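You operate a simulated robot arm through the tools that you are given. There is no shell and no other tool.

Carry out the task below with a simulated robot arm. There is one attempt and no reset: what you move stays moved.

TASK
Brake the cart, peg both blue-band cores and shut the flap.
Fine: brake first; thin core on the thin peg, thick core on the thick peg, each down to the foot; the cart stays parked, the black-band roll in its cradle.

The check looks at the end state, three seconds after you hand in, the way a careful person would. Anything else that was tipped, shoved, dropped, spilled or broken makes it a failure.

THE ROBOT
A 7-joint arm with a two-finger parallel gripper, fixed in place. Base frame: the origin is at the foot of the arm, x ahead of it, y to its left, z up. Lengths are in mm, angles in degrees, forces in N, time in s.
Its first joint turns from -166.0 to 166.0 degrees. Payload 4.4 kg.
The tool frame sits at the grasp point between the pads (the TCP): z along the fingers, y along the line on which they close. The tips reach 23 mm beyond it. The gripper opens to 94 mm. The fingers are 38 mm wide and 10 mm thick; the gripper's body (54 by 96 mm) begins 39 mm behind the TCP.
Orientation is told as [roll, pitch, yaw] about the base's x, y, z axes, in that order, counted from this pose: with the fingers straight down and closing along the base's y, the tool's x points along the base's -x, its y along +y and its z along -z.

THE INTERFACE
- The arm moves only by the tool jog_arm. Its argument "plan" is text: rows parted by semicolons, each of 7 numbers parted by spaces: the finger opening in mm, from 0 to 94, then the shift along the tool's x, y, z in units of 400 mm (1.0 is 400 mm), then the turn, a rotation vector about the tool's x, y, z in units of 90 degrees (1.0 is 90 degrees). In form: hand x y z ax ay az; .... A call has 1 to 20 rows; each row is the pose to reach, as a shift and turn from the pose commanded when the call began, along the tool's axes at that moment. A call with a number of a shift or a turn outside -1 to 1 is refused whole. A row lasts 0.2 s, in which the tool goes at most 50 mm and 8.6 degrees; a call with a longer step from one row to the next is refused whole, and so is a gripper value outside its range. A pose out of reach is approached as far as the arm can. The call stops where the force on the tool passes 40 N (or 10 N more than at its start, if that is more) or the arm is blocked; 0.2 s more then pass. Each finger travels about 72 mm/s and halts on what it meets, pressing with about 23 N; the grip force reading is that of the motor and also rises with nothing between the fingers. The clock runs only during rows and for 0.2 s after the last one: add rows that repeat a pose to give the fingers time. It gives the time, the measured TCP pose, the force on the tool (base axes), the opening and the grip force at its end, in the units of the frame above (readings bear some noise), with the torque about the TCP (base axes, N m) and any sound that the robot's microphone picked up, and new pictures: "show" is both (left out), scene, wrist or none.
- Cameras (640 x 400 px; columns grow to the right, rows downward): "scene" is fixed at [398.7, -500.6, 1473.2]; the picture's right is [0.93, -0.36, 0.00], its down [-0.19, -0.48, -0.86] and it looks along [0.31, 0.80, -0.51] (base axes); focal length 315 px, centre (320, 200). "wrist" rides on the gripper at [87, 16, -74] in the tool frame; the picture's right is [-0.18, 0.98, 0.00], its down [-0.58, -0.11, -0.81] and it looks along [-0.79, -0.15, 0.59] (tool axes); focal length 243 px, centre (320, 200). There is no depth. A picture from a camera that has moved, and an enlarged one, comes with that camera's place and axes in the base frame and with its lens.
- close_up(camera, box): a new picture of the part [left, top, right, bottom] of that camera's present view, enlarged. No time passes.
- finish_job(): hands the job in; it is judged then, once.

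Nothing tells you positions but the pictures and the camera data. Unless the task says otherwise, let go and move clear before handing in.

The tools are called as a command line: name --argument value ..., lists and objects as JSON in quotes. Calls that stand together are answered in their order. jog_arm: Moves the arm, as the interface text tells. Its arguments: {"type":"object","properties":{"plan":{"type":"string"},"show":{"type":"string","enum":["both","scene","wrist","none"]}},"required":["plan"]} The other tools are called the same way: close_up (camera, box) takes an enlarged picture of a part of a camera's view; finish_job () hands the job in.

At the start:

```text
time_s: 0.0
eef_pos: [544.6, 425.9, 1171.3]
ee_rot: [0.0, -0.1, -0.1]
force: [-0.1, 0.6, -0.3]
torque: [0.01, -0.03, 0.0]
opening: 93.7
gripper_force: 0.0
```

scene: 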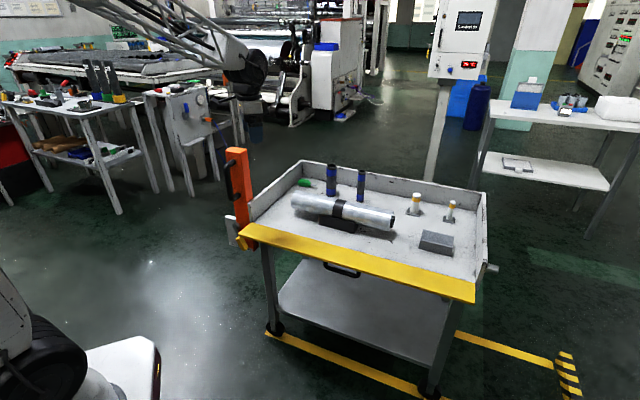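
wrist: 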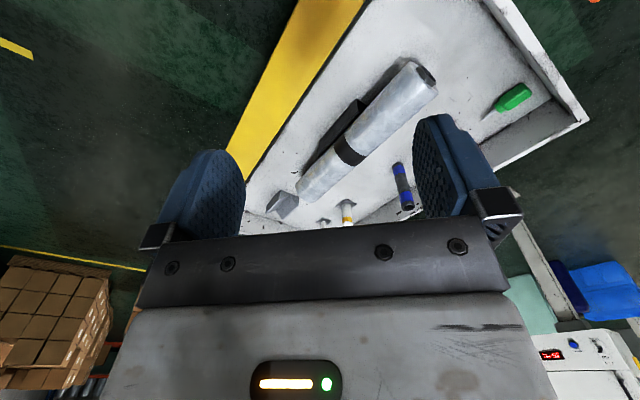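

I see a cart with a tray holding a black-band roll in a cradle, two blue-band cores, two pegs, a grey block, a green thing, an orange lever/post at left, and a yellow flap at the front. I'll look closer before moving anything.

close_up --camera "scene" --box '[210, 130, 370, 230]'

close_up --camera "scene" --box '[360, 160, 520, 260]'

close_up --camera "scene" --box '[200, 130, 520, 330]'

close_up --camera "scene" --box '[200, 200, 360, 300]'

close_up --camera "scene" --box '[240, 240, 560, 400]'

close_up --camera "wrist" --box '[220, 0, 620, 250]'

```text
4.00 times, centred on (290, 180) of scene
camera zoom: at [398.7, -500.6, 1473.2], right [0.93, -0.36, 0.0], down [-0.19, -0.48, -0.86], along [0.31, 0.8, -0.51], focal length 1259 px, centre (440, 280)
```

zoom: 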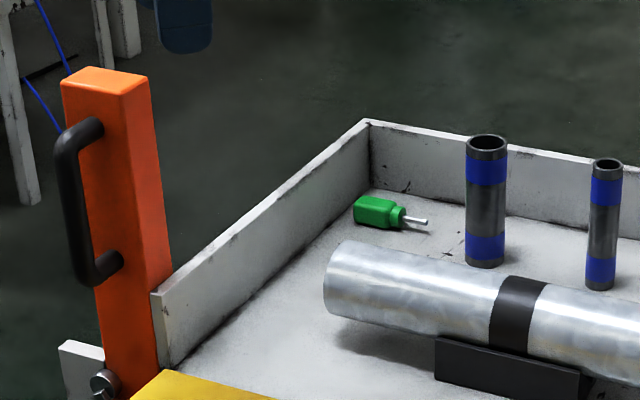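

```text
4.00 times, centred on (440, 210) of scene
camera zoom: at [398.7, -500.6, 1473.2], right [0.93, -0.36, 0.0], down [-0.19, -0.48, -0.86], along [0.31, 0.8, -0.51], focal length 1259 px, centre (-160, 160)
```

zoom: 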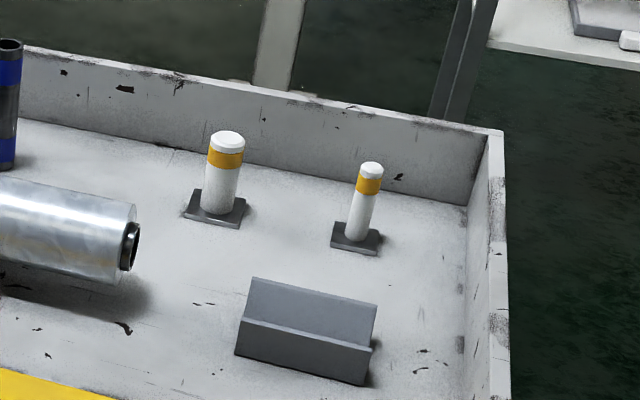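

```text
2.00 times, centred on (360, 230) of scene
camera zoom: at [398.7, -500.6, 1473.2], right [0.93, -0.36, 0.0], down [-0.19, -0.48, -0.86], along [0.31, 0.8, -0.51], focal length 629 px, centre (240, 140)
```

zoom: 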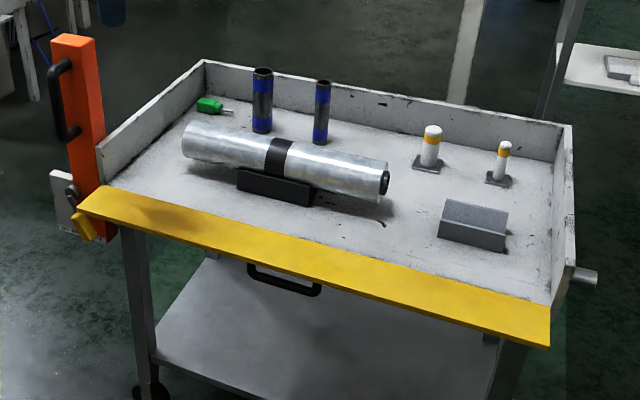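

```text
4.00 times, centred on (280, 250) of scene
camera zoom: at [398.7, -500.6, 1473.2], right [0.93, -0.36, 0.0], down [-0.19, -0.48, -0.86], along [0.31, 0.8, -0.51], focal length 1259 px, centre (480, 0)
```

zoom: 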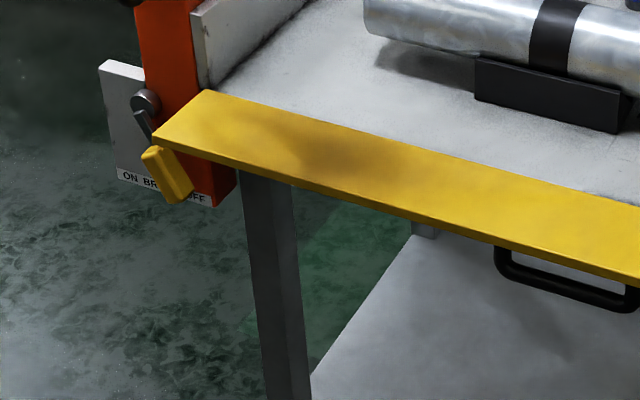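

```text
2.00 times, centred on (400, 320) of scene
camera zoom: at [398.7, -500.6, 1473.2], right [0.93, -0.36, 0.0], down [-0.19, -0.48, -0.86], along [0.31, 0.8, -0.51], focal length 629 px, centre (160, -40)
```

zoom: 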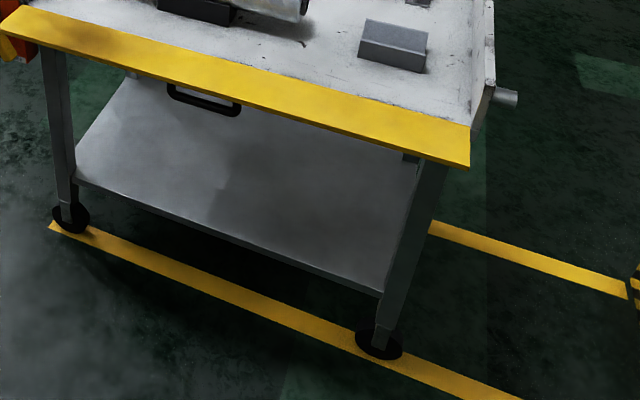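

```text
1.60 times, centred on (420, 125) of wrist
camera zoom: at [458.1, 442.9, 1245.5], right [0.18, 0.98, 0.0], down [0.58, -0.11, 0.81], along [0.79, -0.15, -0.59], focal length 388 px, centre (160, 320)
```

zoom: 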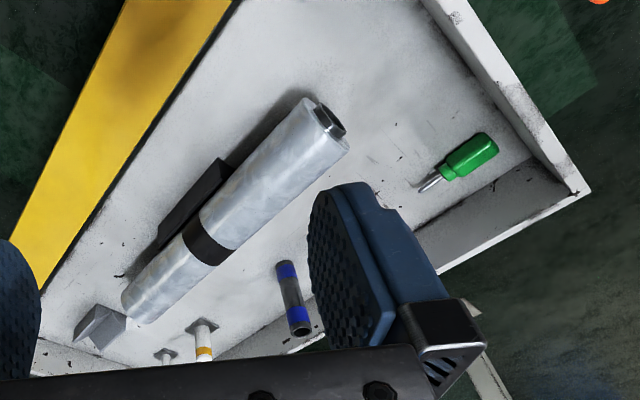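

The cart stands about 45° to the base axes: tray floor near z≈745, screwdriver about (823, 804), roll band about (847, 439), flap open toward the robot. I'll zoom on the brake lever and the other details.

close_up --camera "scene" --box '[215, 210, 279, 250]'

close_up --camera "scene" --box '[215, 140, 295, 190]'

close_up --camera "scene" --box '[460, 230, 540, 280]'

close_up --camera "scene" --box '[310, 240, 390, 290]'

close_up --camera "scene" --box '[0, 240, 220, 400]'

close_up --camera "wrist" --box '[300, 120, 460, 240]'

```text
10.00 times, centred on (247, 230) of scene
camera zoom: at [398.7, -500.6, 1473.2], right [0.93, -0.36, 0.0], down [-0.19, -0.48, -0.86], along [0.31, 0.8, -0.51], focal length 3147 px, centre (1050, -100)
```

zoom: 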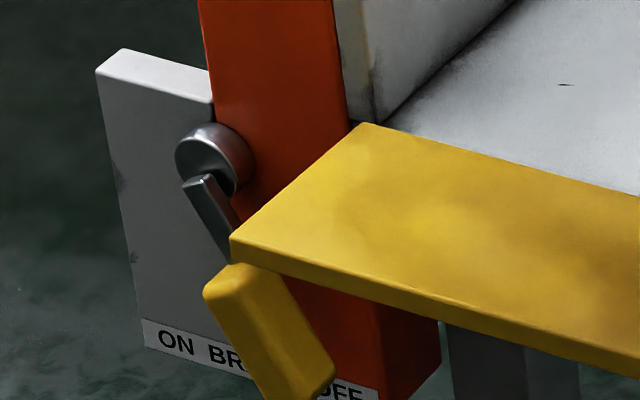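

```text
8.00 times, centred on (255, 165) of scene
camera zoom: at [398.7, -500.6, 1473.2], right [0.93, -0.36, 0.0], down [-0.19, -0.48, -0.86], along [0.31, 0.8, -0.51], focal length 2518 px, centre (840, 480)
```

zoom: 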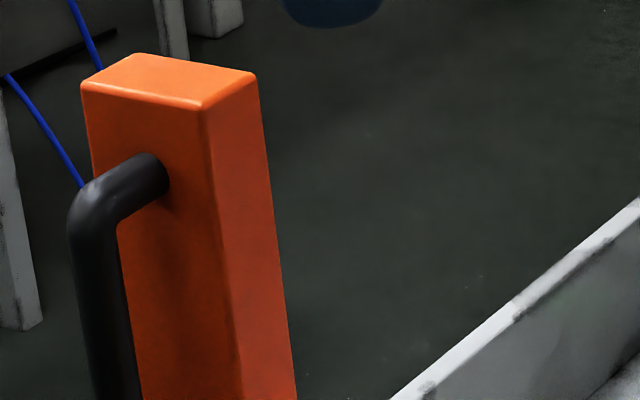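

```text
8.00 times, centred on (500, 255) of scene
camera zoom: at [398.7, -500.6, 1473.2], right [0.93, -0.36, 0.0], down [-0.19, -0.48, -0.86], along [0.31, 0.8, -0.51], focal length 2518 px, centre (-1120, -240)
```

zoom: 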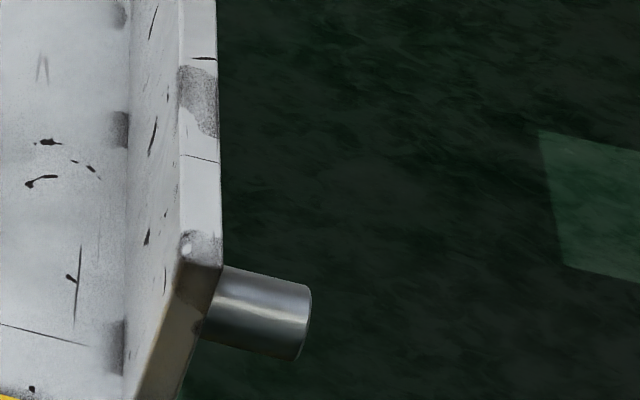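

```text
8.00 times, centred on (350, 265) of scene
camera zoom: at [398.7, -500.6, 1473.2], right [0.93, -0.36, 0.0], down [-0.19, -0.48, -0.86], along [0.31, 0.8, -0.51], focal length 2518 px, centre (80, -320)
```

zoom: 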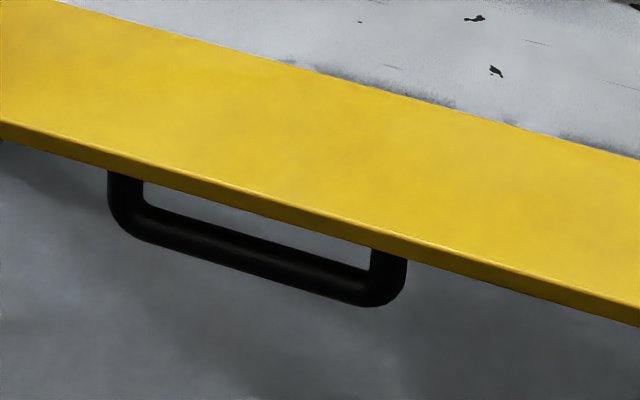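

```text
2.50 times, centred on (110, 320) of scene
camera zoom: at [398.7, -500.6, 1473.2], right [0.93, -0.36, 0.0], down [-0.19, -0.48, -0.86], along [0.31, 0.8, -0.51], focal length 787 px, centre (845, -100)
```

zoom: 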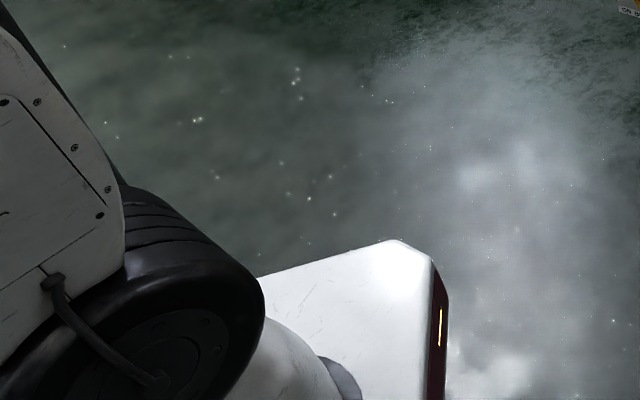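

```text
3.33 times, centred on (380, 180) of wrist
camera zoom: at [458.1, 442.9, 1245.5], right [0.18, 0.98, 0.0], down [0.58, -0.11, 0.81], along [0.79, -0.15, -0.59], focal length 809 px, centre (120, 267)
```

zoom: 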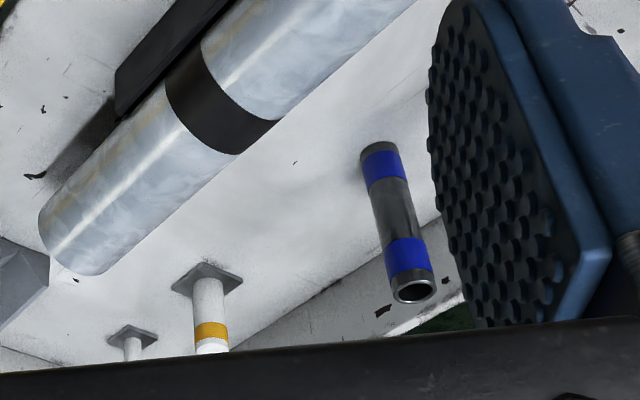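

The lever currently points toward OFF (down-right) with ON at the left. Distances look long for this arm, so I'll do a high, clear test move over the tray to learn the reach and get a better wrist view.

jog_arm --plan "94 -0.1 0 0 0 0 0; 94 -0.2 0 0 0 0 0; 94 -0.3 0 0 0 0 0; 94 -0.4 0 0 0 0 0; 94 -0.5 0 0 0 0 0; 94 -0.6 0 0 0 0 0; 94 -0.7 0 0 0 0 0; 94 -0.8 0 0 0 0 0" --show "both"

```text
time_s: 1.8
eef_pos: [866.6, 426.6, 1172.9]
ee_rot: [0.0, 0.1, 0.1]
force: [-0.3, -0.4, 0.5]
torque: [0.0, 0.04, 0.0]
opening: 94.1
gripper_force: 0.0
camera wrist: at [781.0, 443.0, 1246.9], right [0.18, 0.98, 0.0], down [0.58, -0.11, 0.81], along [0.79, -0.15, -0.59], focal length 243 px, centre (320, 200)
```

scene: 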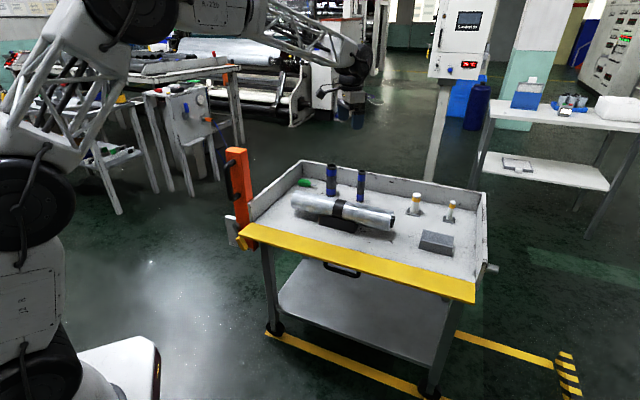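
wrist: 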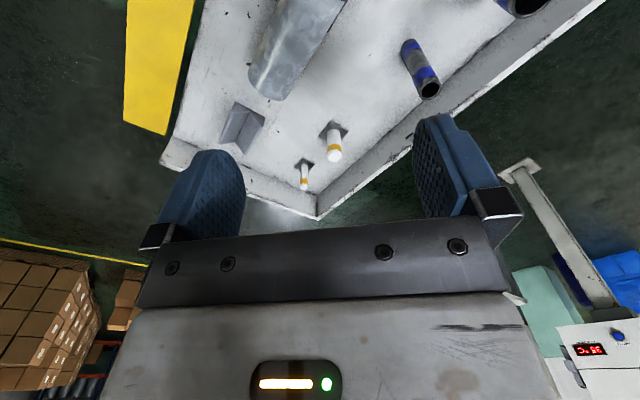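

The arm still had room at radius ~966. I'll push the same high test farther out toward the pegs to find the real limit.

jog_arm --plan "94 -0.1 -0.03 0 0 0 0; 94 -0.2 -0.06 0 0 0 0; 94 -0.3 -0.09 0 0 0 0; 94 -0.4 -0.12 0 0 0 0; 94 -0.5 -0.15 0 0 0 0; 94 -0.6 -0.18 0 0 0 0; 94 -0.7 -0.21 0 0 0 0; 94 -0.8 -0.24 0 0 0 0" --show "both"

```text
time_s: 3.6
eef_pos: [1187.1, 329.9, 1162.7]
ee_rot: [-0.2, 0.3, 0.1]
force: [0.6, 0.2, -3.2]
torque: [-0.03, 0.03, 0.05]
opening: 93.9
gripper_force: 0.1
camera wrist: at [1101.5, 346.5, 1237.4], right [0.18, 0.98, 0.0], down [0.59, -0.11, 0.8], along [0.79, -0.15, -0.6], focal length 243 px, centre (320, 200)
```

scene: 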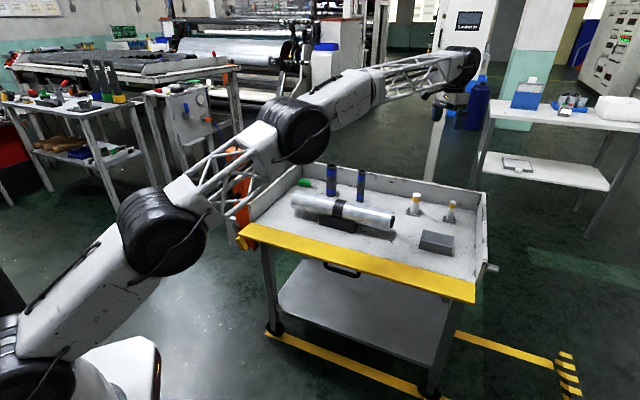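
wrist: 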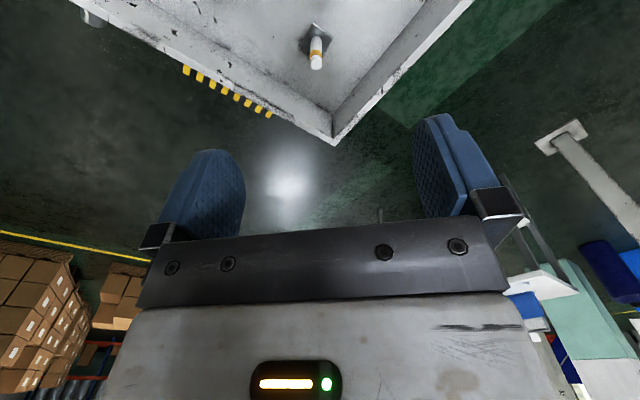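

The arm reaches radius ~1230 tool-down here, so the pegs look reachable (with some tilt). Now I'll retreat, turning the tool 45° so it faces the cart squarely, to look at the brake.

jog_arm --plan "94 0.1 0 0 0 0 -0.05; 94 0.2 0 0 0 0 -0.1; 94 0.3 0 0 0 0 -0.15; 94 0.4 0 0 0 0 -0.2; 94 0.5 0 0 0 0 -0.25; 94 0.6 0 0 0 0 -0.3; 94 0.7 0 0 0 0 -0.35; 94 0.8 0 0 0 0 -0.4; 94 0.9 0 0 0 0 -0.45; 94 1.0 0 0 0 0 -0.5" --show "both"

```text
time_s: 5.8
eef_pos: [782.4, 331.0, 1170.7]
ee_rot: [0.0, 0.0, 45.1]
force: [-0.9, 0.4, -0.8]
torque: [-0.04, 0.01, 0.02]
opening: 94.1
gripper_force: 0.2
camera wrist: at [711.3, 281.7, 1245.5], right [-0.57, 0.82, 0.0], down [0.49, 0.34, 0.81], along [0.66, 0.46, -0.59], focal length 243 px, centre (320, 200)
```

scene: 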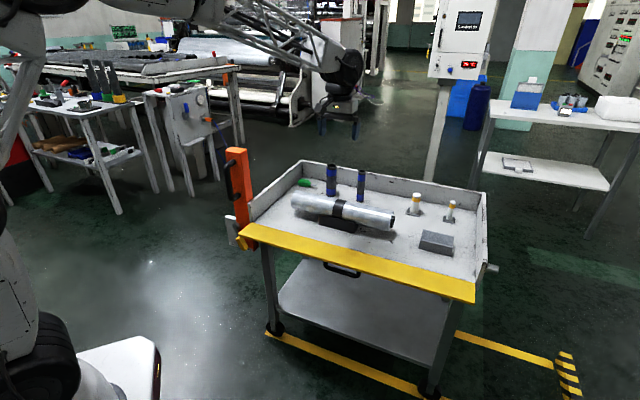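
wrist: 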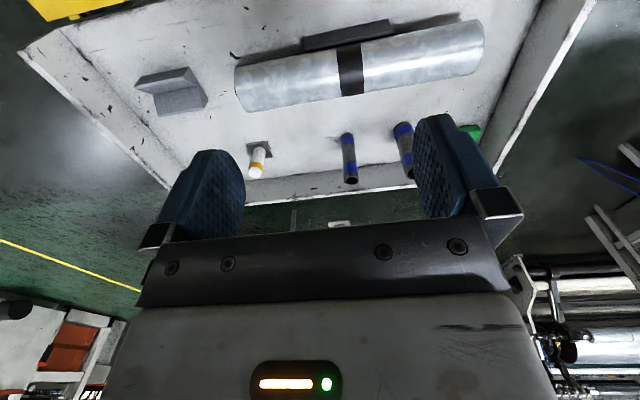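

Now I'll back off to the front-left of the cart and lower to look at the brake lever.

jog_arm --plan "94 0.06 0.098 0 0 0 0; 94 0.12 0.196 0 0 0 0; 94 0.18 0.294 0 0 0 0; 94 0.24 0.392 0 0 0 0; 94 0.30 0.49 0 0 0 0; 94 0.36 0.588 0 0 0 0; 94 0.42 0.686 0 0 0 0; 94 0.48 0.784 0 0 0 0; 94 0.54 0.882 0 0 0 0; 94 0.6 0.98 0 0 0 0; 94 0.6 0.98 0.11 0 0 0; 94 0.6 0.98 0.22 0 0 0; 94 0.6 0.98 0.33 0 0 0; 94 0.6 0.98 0.44 0 0 0; 94 0.6 0.98 0.55 0 0 0" --show "both"

```text
time_s: 9.0
eef_pos: [336.1, 439.0, 949.3]
ee_rot: [0.0, -0.1, 45.0]
force: [-0.2, 0.9, -0.1]
torque: [0.02, -0.02, -0.02]
opening: 93.8
gripper_force: 0.0
camera wrist: at [264.5, 389.0, 1024.1], right [-0.57, 0.82, 0.0], down [0.49, 0.33, 0.81], along [0.67, 0.46, -0.59], focal length 243 px, centre (320, 200)
```

scene: 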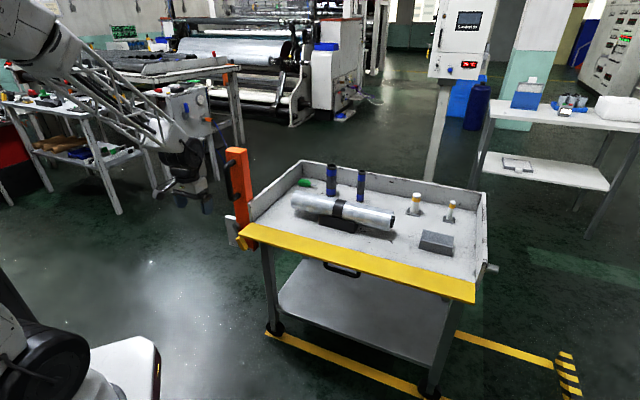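
wrist: 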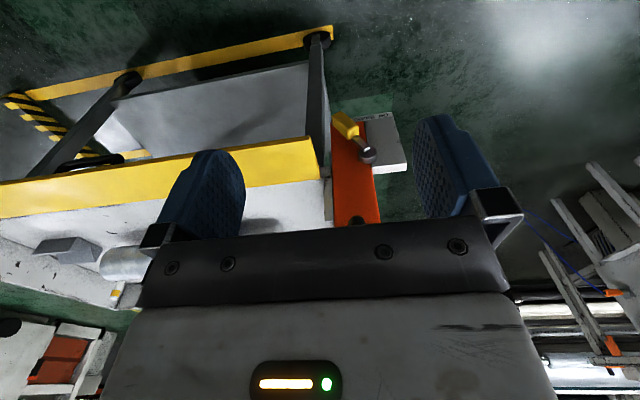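

close_up --camera "wrist" --box '[300, 90, 420, 240]'

close_up --camera "wrist" --box '[315, 100, 411, 160]'

close_up --camera "wrist" --box '[0, 120, 340, 330]'

```text
2.67 times, centred on (360, 165) of wrist
camera zoom: at [264.5, 389.0, 1024.1], right [-0.57, 0.82, 0.0], down [0.49, 0.33, 0.81], along [0.67, 0.46, -0.59], focal length 647 px, centre (213, 293)
```

zoom: 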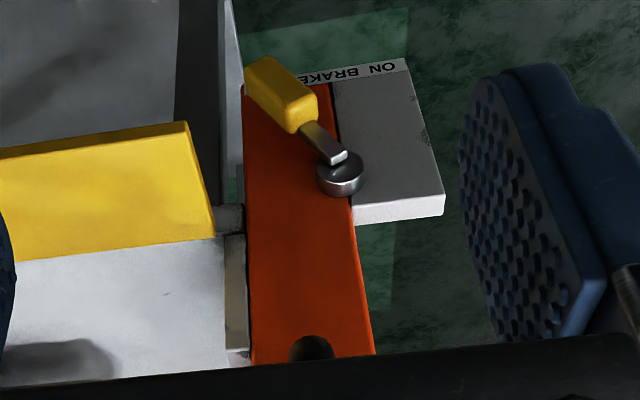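

```text
6.67 times, centred on (363, 130) of wrist
camera zoom: at [264.5, 389.0, 1024.1], right [-0.57, 0.82, 0.0], down [0.49, 0.33, 0.81], along [0.67, 0.46, -0.59], focal length 1618 px, centre (33, 667)
```

zoom: 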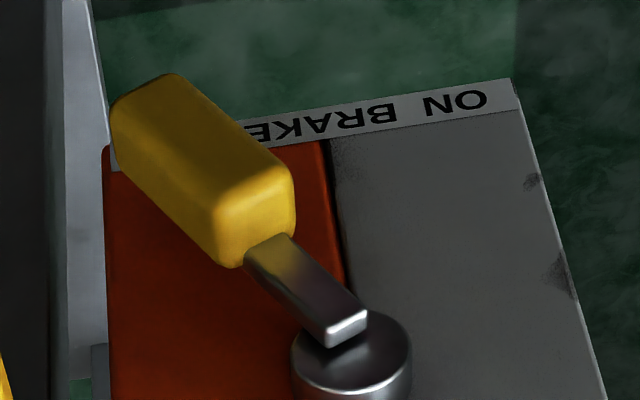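

```text
1.88 times, centred on (170, 225) of wrist
camera zoom: at [264.5, 389.0, 1024.1], right [-0.57, 0.82, 0.0], down [0.49, 0.33, 0.81], along [0.67, 0.46, -0.59], focal length 457 px, centre (602, 153)
```

zoom: 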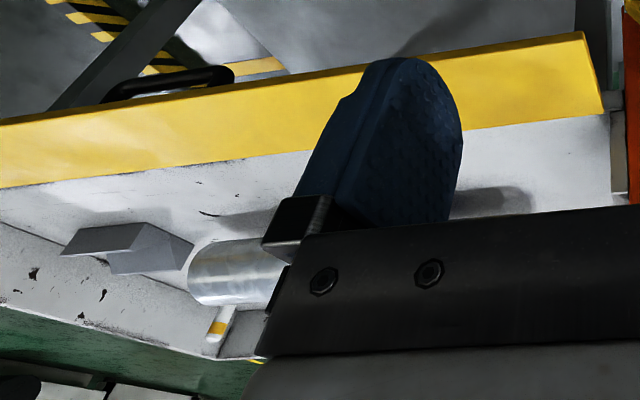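

The lever pivot is about (458, 621, 712) and its yellow grip about (470, 587, 646), pointing to OFF; it must swing toward the left (−t) to ON. The flap overhangs above it, so I'll approach with the tool horizontal from the robot side; first I tilt the tool here.

jog_arm --plan "80 0 0 0 0 -0.09 0; 80 0 0 0 0 -0.18 0; 80 0 0 0 0 -0.27 0; 80 0 0 0 0 -0.36 0; 80 0 0 0 0 -0.45 0; 80 0 0 0 0 -0.54 0; 80 0 0 0 0 -0.63 0; 80 0 0 0 0 -0.72 0; 80 0 0 0 0 -0.81 0; 80 0 0 0 0 -0.9 0; 80 0 0 0 0 -0.95 0" --show "both"

```text
time_s: 11.4
eef_pos: [337.2, 437.5, 951.7]
ee_rot: [1.8, -85.6, 43.3]
force: [0.8, -0.5, 0.9]
torque: [0.0, 0.03, -0.01]
opening: 80.0
gripper_force: 0.1
camera wrist: at [268.7, 392.5, 871.0], right [-0.69, 0.7, 0.19], down [-0.46, -0.62, 0.64], along [0.57, 0.35, 0.75], focal length 243 px, centre (320, 200)
```

scene: 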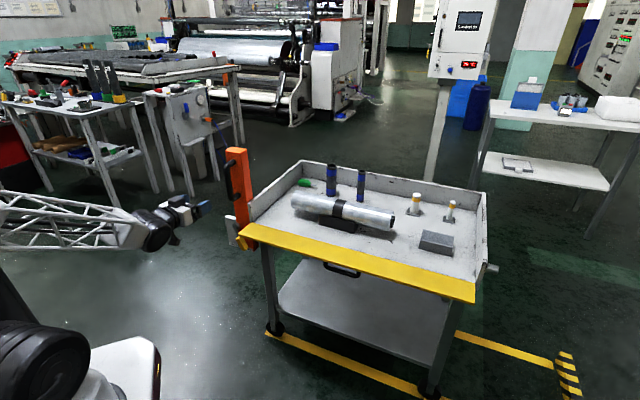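
wrist: 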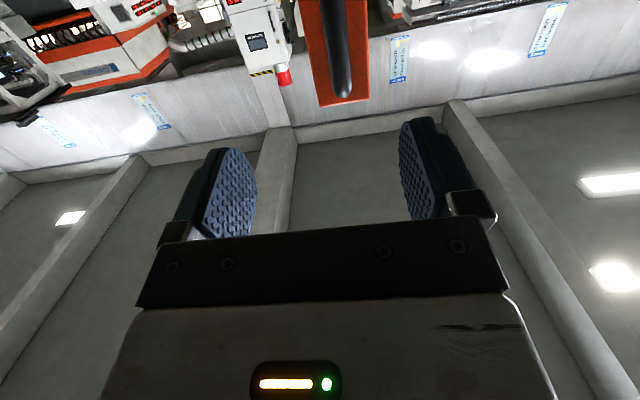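

Tool is horizontal and free. Now I lower to the lever's height in front of it.

jog_arm --plan "70 0.1 0 0 0 0 0; 70 0.2 0 0 0 0 0; 70 0.3 0 0 0 0 0; 70 0.4 0 0 0 0 0; 70 0.5 0 0 0 0 0; 70 0.6 0 0 0 0 0; 70 0.7 0 0 0 0 0; 70 0.775 0 0 0 0 0" --show "both"

```text
time_s: 13.2
eef_pos: [325.0, 434.7, 666.1]
ee_rot: [-44.4, -83.0, 89.3]
force: [-0.2, -0.1, 0.5]
torque: [0.0, 0.0, -0.04]
opening: 69.9
gripper_force: 0.1
out of reach, approached as far as the arm can: row 5, 6, 7, 8
camera wrist: at [260.0, 383.9, 584.9], right [-0.69, 0.72, 0.1], down [-0.5, -0.57, 0.66], along [0.53, 0.4, 0.75], focal length 243 px, centre (320, 200)
```

scene: 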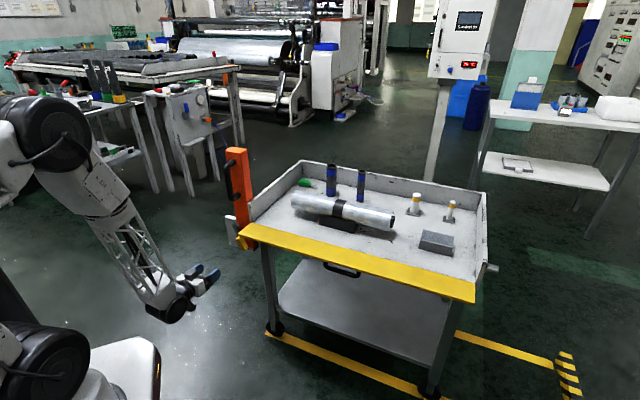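
wrist: 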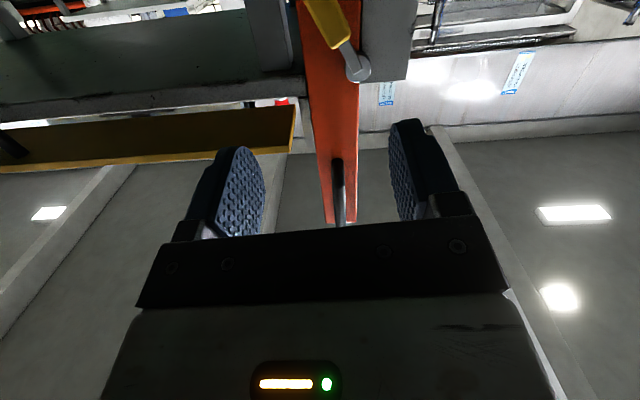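

The arm hit its fold limit a bit above the target height but is lined up; going forward extends it. I'll advance 90 mm and check the pose.

jog_arm --plan "70 0 0 0.075 0 0 0; 70 0 0 0.15 0 0 0; 70 0 0 0.225 0 0 0; 70 0 0 0.225 0 0 0" --show "both"

```text
time_s: 14.2
eef_pos: [357.3, 481.4, 655.3]
ee_rot: [-44.1, -82.9, 88.5]
force: [-0.3, 0.3, 0.3]
torque: [-0.01, -0.05, 0.02]
opening: 70.1
gripper_force: 0.1
out of reach, approached as far as the arm can: row 1, 2, 3, 4
camera wrist: at [292.2, 430.0, 574.5], right [-0.69, 0.72, 0.1], down [-0.5, -0.56, 0.66], along [0.53, 0.4, 0.75], focal length 243 px, centre (320, 200)
```

scene: 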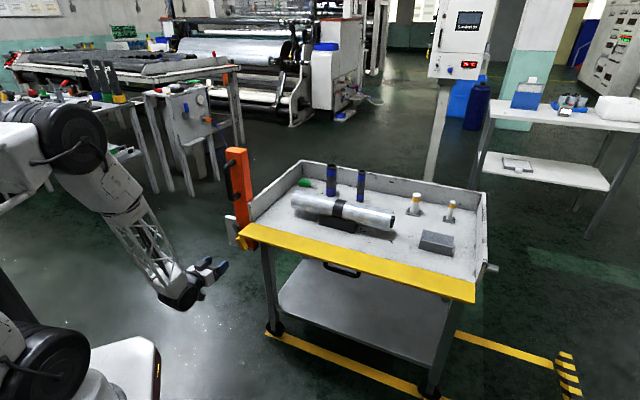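
wrist: 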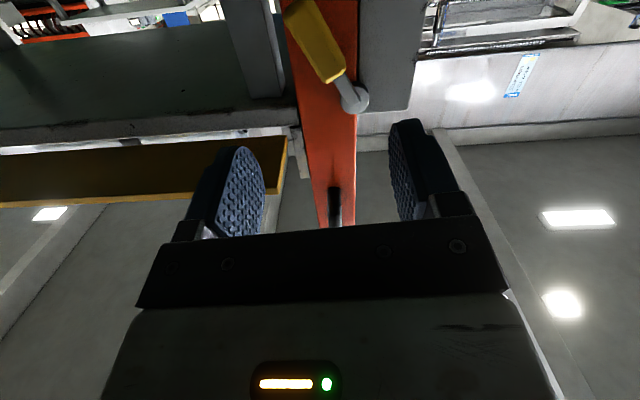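

The fully horizontal tool sits at a joint limit. I'll ease the tilt to about 60° from vertical, which still clears the flap.

jog_arm --plan "70 0 0 0 0 0.07 0; 70 0 0 0 0 0.14 0; 70 0 0 0 0 0.21 0; 70 0 0 0 0 0.28 0; 70 0 0 0 0 0.28 0" --show "both"

```text
time_s: 15.4
eef_pos: [358.8, 480.9, 656.4]
ee_rot: [-9.6, -59.3, 53.2]
force: [0.8, 0.1, 0.2]
torque: [-0.01, -0.01, 0.0]
opening: 69.9
gripper_force: 0.1
camera wrist: at [272.3, 414.5, 617.3], right [-0.64, 0.77, 0.07], down [-0.26, -0.31, 0.91], along [0.73, 0.56, 0.4], focal length 243 px, centre (320, 200)
```

scene: 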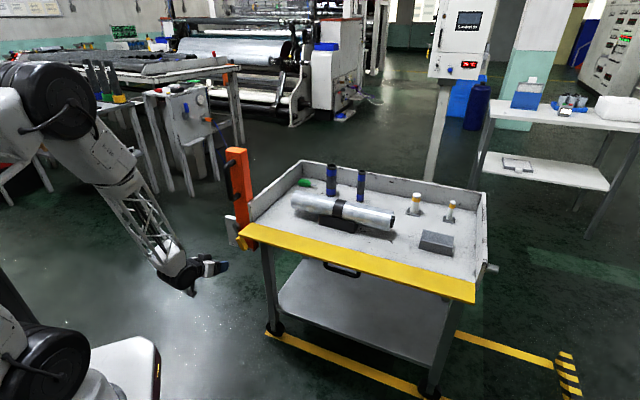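
wrist: 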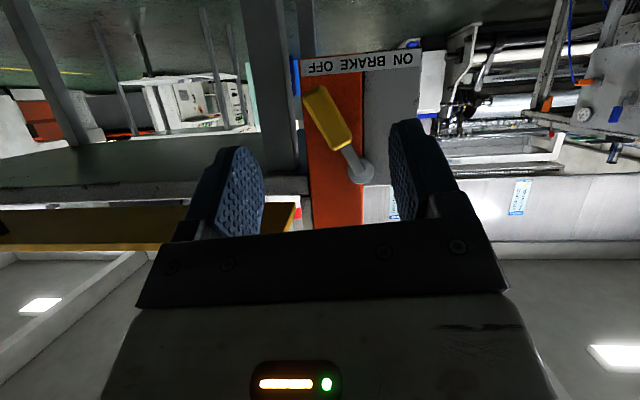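

The label now reads clearly (OFF at the lever, ON to the left). I'll advance with the fingers straddling the yellow grip, stopping partway to check alignment.

jog_arm --plan "70 -0.037 -0.0026 0.08 0 0 0.03; 70 -0.073 -0.005 0.159 0 0 0.065; 70 -0.1 -0.007 0.215 0 0 0.065; 70 -0.1 -0.007 0.215 0 0 0.065" --show "both"

```text
time_s: 16.4
eef_pos: [428.9, 547.0, 648.3]
ee_rot: [0.3, -59.7, 41.6]
force: [0.3, 0.2, -0.3]
torque: [0.0, -0.01, -0.02]
opening: 70.1
gripper_force: 0.1
camera wrist: at [337.4, 487.3, 610.3], right [-0.59, 0.79, 0.16], down [-0.23, -0.35, 0.91], along [0.78, 0.5, 0.39], focal length 243 px, centre (320, 200)
```

scene: 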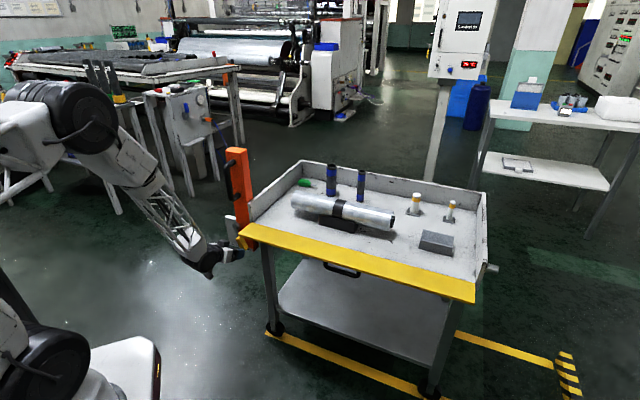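
wrist: 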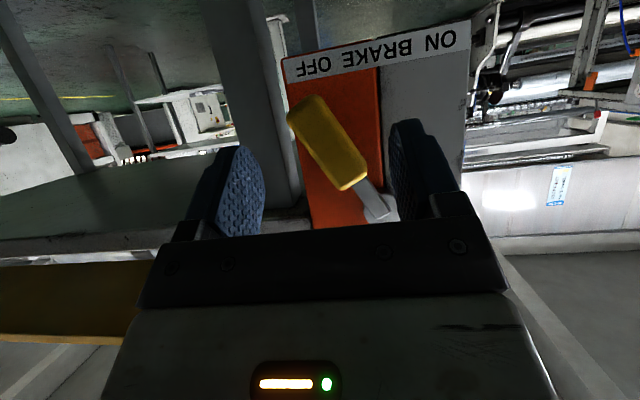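

Grip is centered between the fingers. I advance the last ~45 mm so the fingers straddle it, then start pushing left toward ON in a small first step.

jog_arm --plan "70 -0.02 0.001 0.05 0 0 0; 70 -0.041 0.003 0.099 0 0 0; 70 -0.041 0.003 0.099 0 0 0" --show "both"

```text
time_s: 17.2
eef_pos: [458.8, 575.4, 641.3]
ee_rot: [0.4, -59.9, 41.7]
force: [0.6, 0.2, 0.5]
torque: [0.03, -0.01, 0.04]
opening: 69.9
gripper_force: 0.1
camera wrist: at [367.5, 515.8, 603.6], right [-0.59, 0.79, 0.16], down [-0.23, -0.35, 0.91], along [0.78, 0.5, 0.39], focal length 243 px, centre (320, 200)
```

scene: 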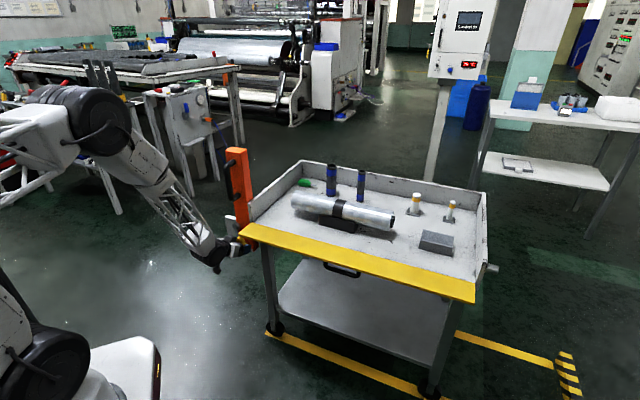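
wrist: 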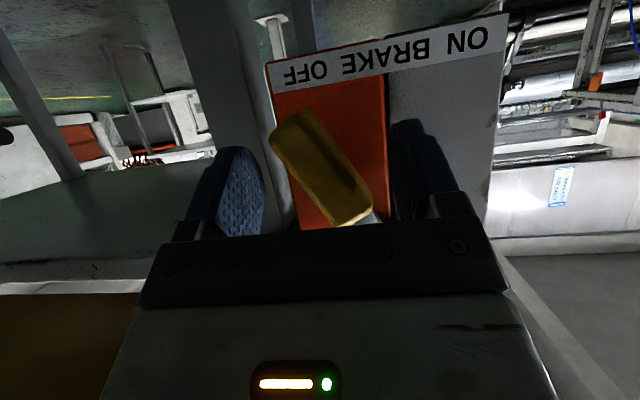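

Fingers straddle the grip. I now push it toward ON slowly, 50 mm first.

jog_arm --plan "70 0.001 0.025 -0.0014 0 0 0; 70 0.002 0.05 -0.0028 0 0 0; 70 0.003 0.075 -0.0042 0 0 0; 70 0.003 0.1 -0.0056 0 0 0; 70 0.004 0.125 -0.007 0 0 0" --show "both"

```text
time_s: 18.4
eef_pos: [422.0, 607.8, 641.6]
ee_rot: [0.3, -59.8, 41.7]
force: [0.8, -0.9, -0.1]
torque: [-0.03, -0.04, 0.03]
opening: 70.4
gripper_force: 0.8
camera wrist: at [331.4, 549.3, 604.0], right [-0.59, 0.79, 0.16], down [-0.23, -0.35, 0.91], along [0.78, 0.5, 0.39], focal length 243 px, centre (320, 200)
```

scene: 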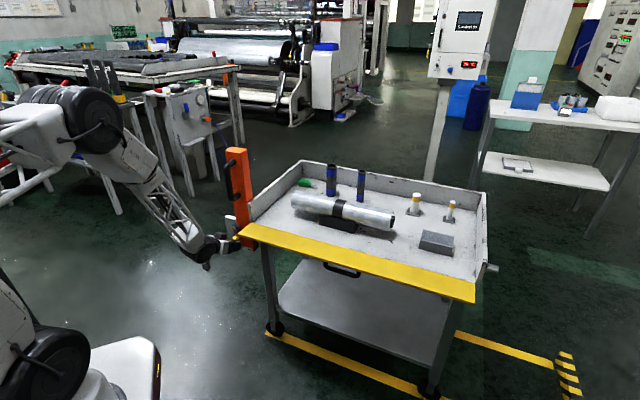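
wrist: 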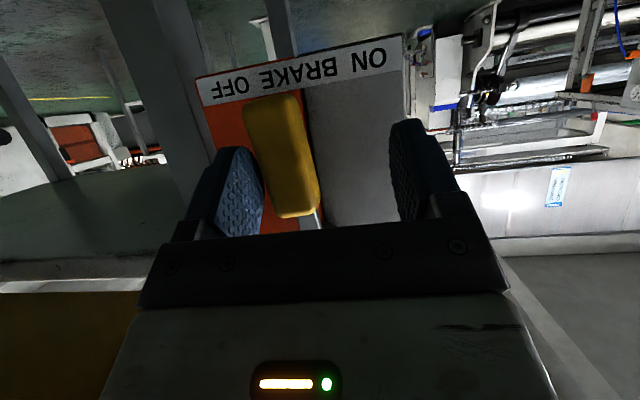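

The lever follows with almost no force and the cart hasn't moved. I continue toward ON.

jog_arm --plan "70 0.001 0.025 -0.0014 0 0 0; 70 0.002 0.05 -0.0028 0 0 0; 70 0.003 0.075 -0.0042 0 0 0; 70 0.003 0.1 -0.0056 0 0 0" --show "both"

```text
time_s: 19.4
eef_pos: [393.8, 634.6, 641.0]
ee_rot: [0.4, -59.8, 41.6]
force: [18.6, -22.6, -10.1]
torque: [0.6, 0.64, -0.41]
opening: 82.8
gripper_force: 14.9
camera wrist: at [302.5, 576.0, 602.9], right [-0.59, 0.79, 0.16], down [-0.23, -0.35, 0.91], along [0.78, 0.5, 0.39], focal length 243 px, centre (320, 200)
```

scene: 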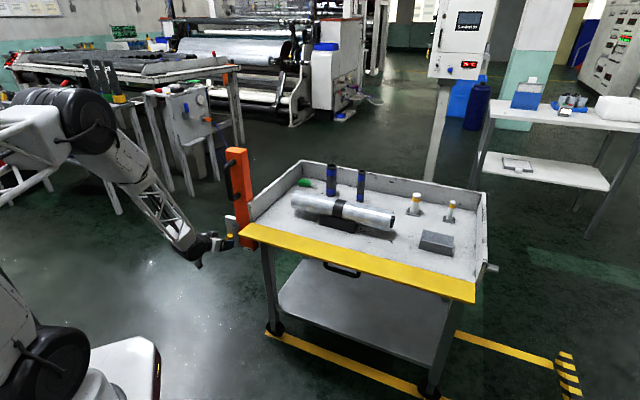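
wrist: 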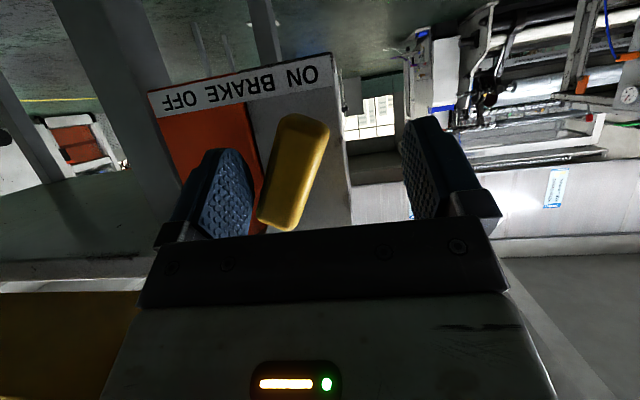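

The lever points to ON and is against its stop (force rose to ~30 N). I back off sideways and check that it stays.

jog_arm --plan "70 0 -0.025 0 0 0 0; 80 0 -0.045 0 0 0 0; 84 0 -0.045 0 0 0 0; 84 0.03 -0.045 -0.06 0 0 0; 84 0.06 -0.045 -0.12 0 0 0; 84 0.09 -0.045 -0.2 0 0 0; 84 0.12 -0.045 -0.3 0 0 0" --show "both"

```text
time_s: 21.0
eef_pos: [306.7, 539.7, 658.8]
ee_rot: [0.4, -60.0, 41.6]
force: [-0.2, 0.8, -0.3]
torque: [-0.01, -0.02, 0.0]
opening: 84.1
gripper_force: 0.1
camera wrist: at [216.4, 480.2, 621.8], right [-0.59, 0.79, 0.16], down [-0.23, -0.35, 0.91], along [0.78, 0.5, 0.39], focal length 243 px, centre (320, 200)
```

scene: 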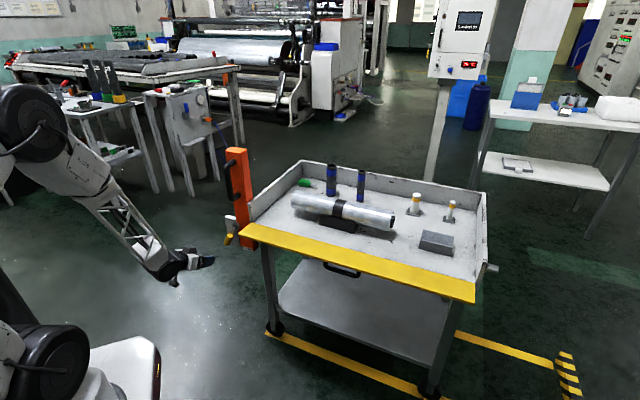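
wrist: 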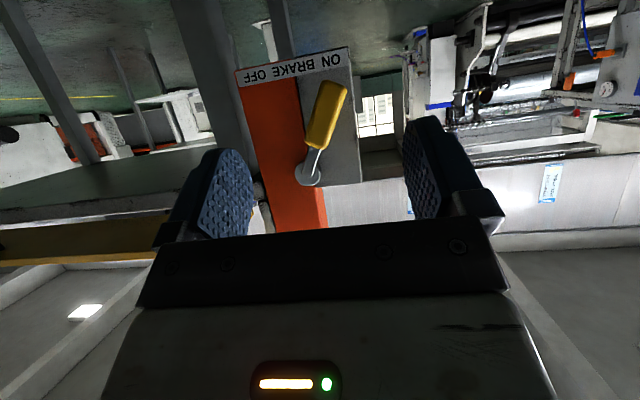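

close_up --camera "scene" --box '[215, 210, 279, 250]'

close_up --camera "scene" --box '[360, 160, 520, 260]'

close_up --camera "scene" --box '[240, 240, 560, 400]'

close_up --camera "wrist" --box '[220, 40, 380, 240]'

```text
10.00 times, centred on (247, 230) of scene
camera zoom: at [398.7, -500.6, 1473.2], right [0.93, -0.36, 0.0], down [-0.19, -0.48, -0.86], along [0.31, 0.8, -0.51], focal length 3147 px, centre (1050, -100)
```

zoom: 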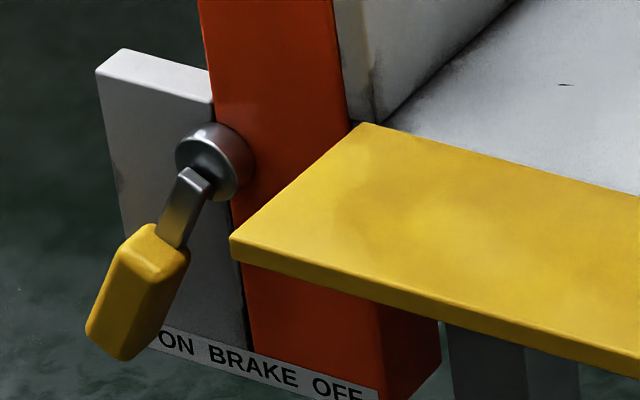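

```text
4.00 times, centred on (440, 210) of scene
camera zoom: at [398.7, -500.6, 1473.2], right [0.93, -0.36, 0.0], down [-0.19, -0.48, -0.86], along [0.31, 0.8, -0.51], focal length 1259 px, centre (-160, 160)
```

zoom: 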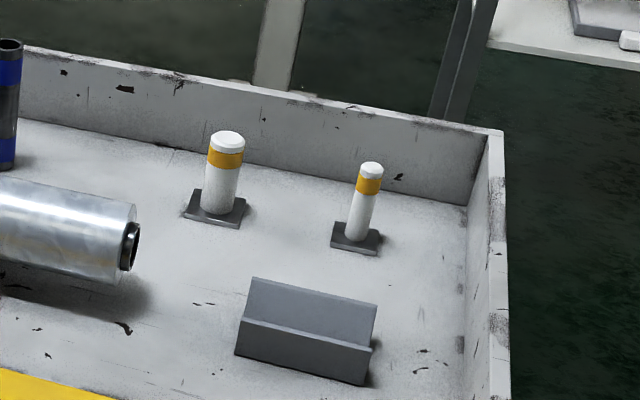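

```text
2.00 times, centred on (400, 320) of scene
camera zoom: at [398.7, -500.6, 1473.2], right [0.93, -0.36, 0.0], down [-0.19, -0.48, -0.86], along [0.31, 0.8, -0.51], focal length 629 px, centre (160, -40)
```

zoom: 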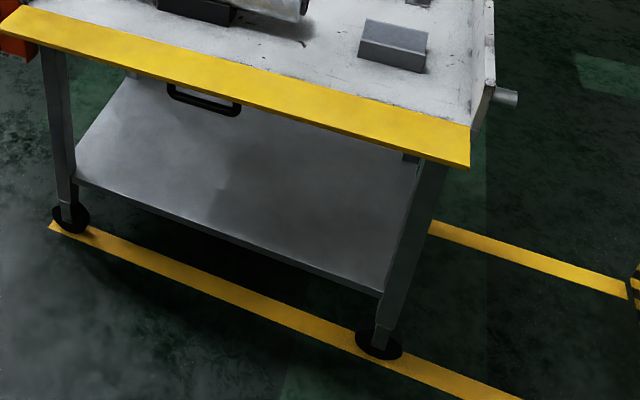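

```text
2.00 times, centred on (300, 140) of wrist
camera zoom: at [216.4, 480.2, 621.8], right [-0.59, 0.79, 0.16], down [-0.23, -0.35, 0.91], along [0.78, 0.5, 0.39], focal length 485 px, centre (360, 320)
```

zoom: 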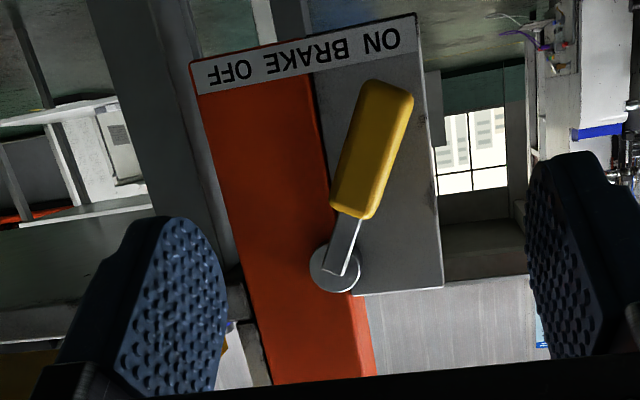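

The brake is ON and the cart hasn't shifted a pixel. Next the cores: I zoom in to measure core bores against peg diameters.

close_up --camera "scene" --box '[315, 155, 379, 205]'

close_up --camera "scene" --box '[320, 158, 344, 173]'

close_up --camera "scene" --box '[400, 185, 464, 225]'

close_up --camera "scene" --box '[350, 163, 374, 178]'

```text
8.00 times, centred on (347, 180) of scene
camera zoom: at [398.7, -500.6, 1473.2], right [0.93, -0.36, 0.0], down [-0.19, -0.48, -0.86], along [0.31, 0.8, -0.51], focal length 2518 px, centre (104, 360)
```

zoom: 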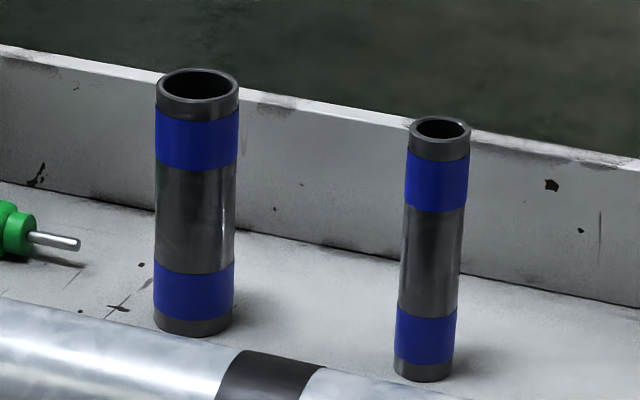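

```text
16.00 times, centred on (332, 166) of scene
camera zoom: at [398.7, -500.6, 1473.2], right [0.93, -0.36, 0.0], down [-0.19, -0.48, -0.86], along [0.31, 0.8, -0.51], focal length 5035 px, centre (128, 752)
```

zoom: 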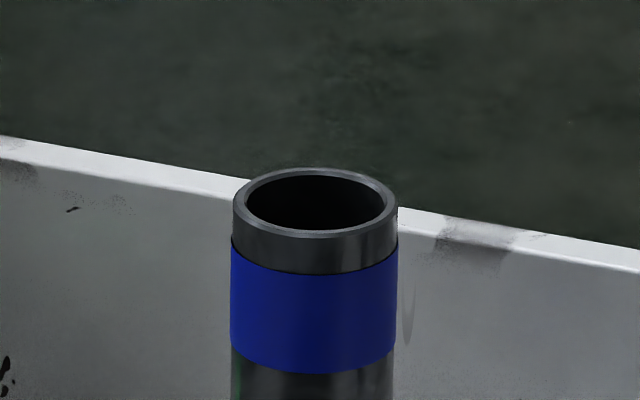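

```text
10.00 times, centred on (432, 205) of scene
camera zoom: at [398.7, -500.6, 1473.2], right [0.93, -0.36, 0.0], down [-0.19, -0.48, -0.86], along [0.31, 0.8, -0.51], focal length 3147 px, centre (-800, 150)
```

zoom: 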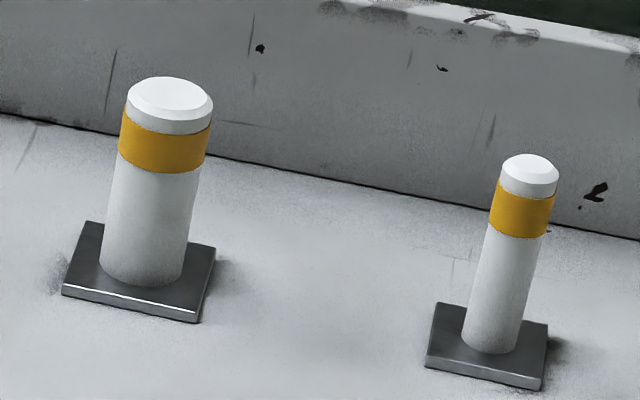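

```text
16.00 times, centred on (362, 170) of scene
camera zoom: at [398.7, -500.6, 1473.2], right [0.93, -0.36, 0.0], down [-0.19, -0.48, -0.86], along [0.31, 0.8, -0.51], focal length 5035 px, centre (-352, 672)
```

zoom: 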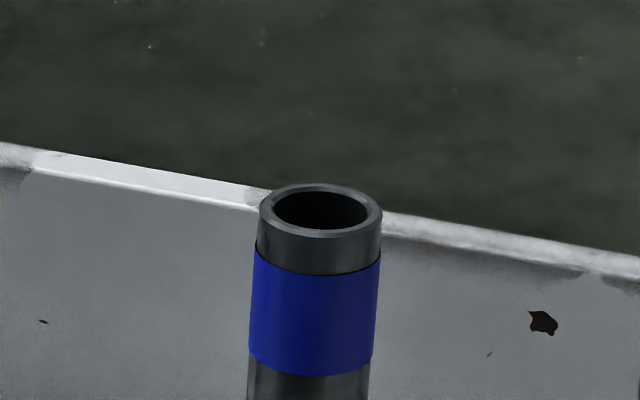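

Bores are ~37.5/25.8 mm versus pegs ~35/23.4 mm, so about 1 mm radial clearance, with chamfered peg tops. I raise the arm clear and untilt before going over the tray.

jog_arm --plan "84 -0.095 0 -0.0555 0 0.055 0; 84 -0.19 0 -0.111 0 0.11 0; 84 -0.285 0 -0.1665 0 0.165 0; 84 -0.38 0 -0.222 0 0.22 0; 84 -0.475 0 -0.2775 0 0.275 0; 84 -0.57 0 -0.333 0 0.33 0; 84 -0.665 0 -0.3885 0 0.385 0; 84 -0.76 0 -0.444 0 0.44 0; 84 -0.855 0 -0.4995 0 0.495 0; 84 -0.95 0 -0.555 0 0.55 0" --show "scene"

```text
time_s: 23.2
eef_pos: [310.2, 536.0, 1100.4]
ee_rot: [0.2, -10.3, 41.8]
force: [0.6, 0.8, 0.1]
torque: [0.0, 0.0, -0.02]
opening: 84.1
gripper_force: 0.0
```

scene: 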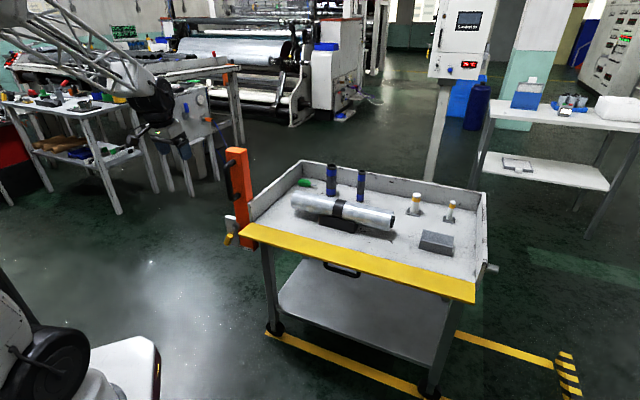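

Now I move over the tray, staying high, toward a viewpoint in front of the cores.

jog_arm --plan "84 -0.083 -0.081 0.015 0.002 0 0.011; 84 -0.166 -0.162 0.030 0.004 0 0.022; 84 -0.249 -0.243 0.045 0.006 0 0.032; 84 -0.331 -0.323 0.060 0.008 0 0.043; 84 -0.414 -0.404 0.075 0.010 0 0.054; 84 -0.497 -0.485 0.091 0.012 0 0.065; 84 -0.580 -0.566 0.106 0.014 0 0.075; 84 -0.663 -0.647 0.121 0.016 0 0.086; 84 -0.746 -0.728 0.136 0.018 0 0.097; 84 -0.828 -0.808 0.151 0.020 0 0.108; 84 -0.911 -0.889 0.166 0.021 0 0.118; 84 -0.994 -0.970 0.181 0.023 0 0.129; 84 -0.994 -0.970 0.181 0.023 0 0.129" --show "both"

```text
time_s: 26.0
eef_pos: [870.7, 517.5, 1102.1]
ee_rot: [0.2, -10.3, 30.0]
force: [0.2, 0.2, 0.1]
torque: [-0.01, 0.01, 0.01]
opening: 83.8
gripper_force: 0.1
camera wrist: at [777.1, 483.1, 1159.9], right [-0.34, 0.94, 0.04], down [0.43, 0.12, 0.9], along [0.84, 0.32, -0.44], focal length 243 px, centre (320, 200)
```

scene: 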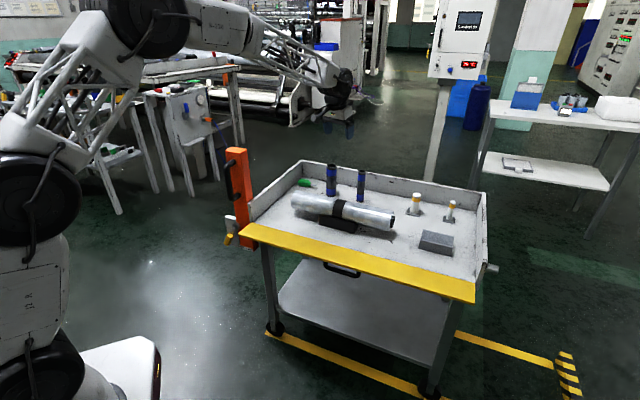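
wrist: 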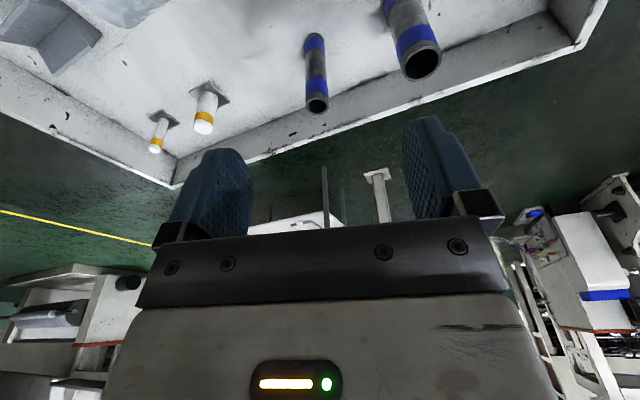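

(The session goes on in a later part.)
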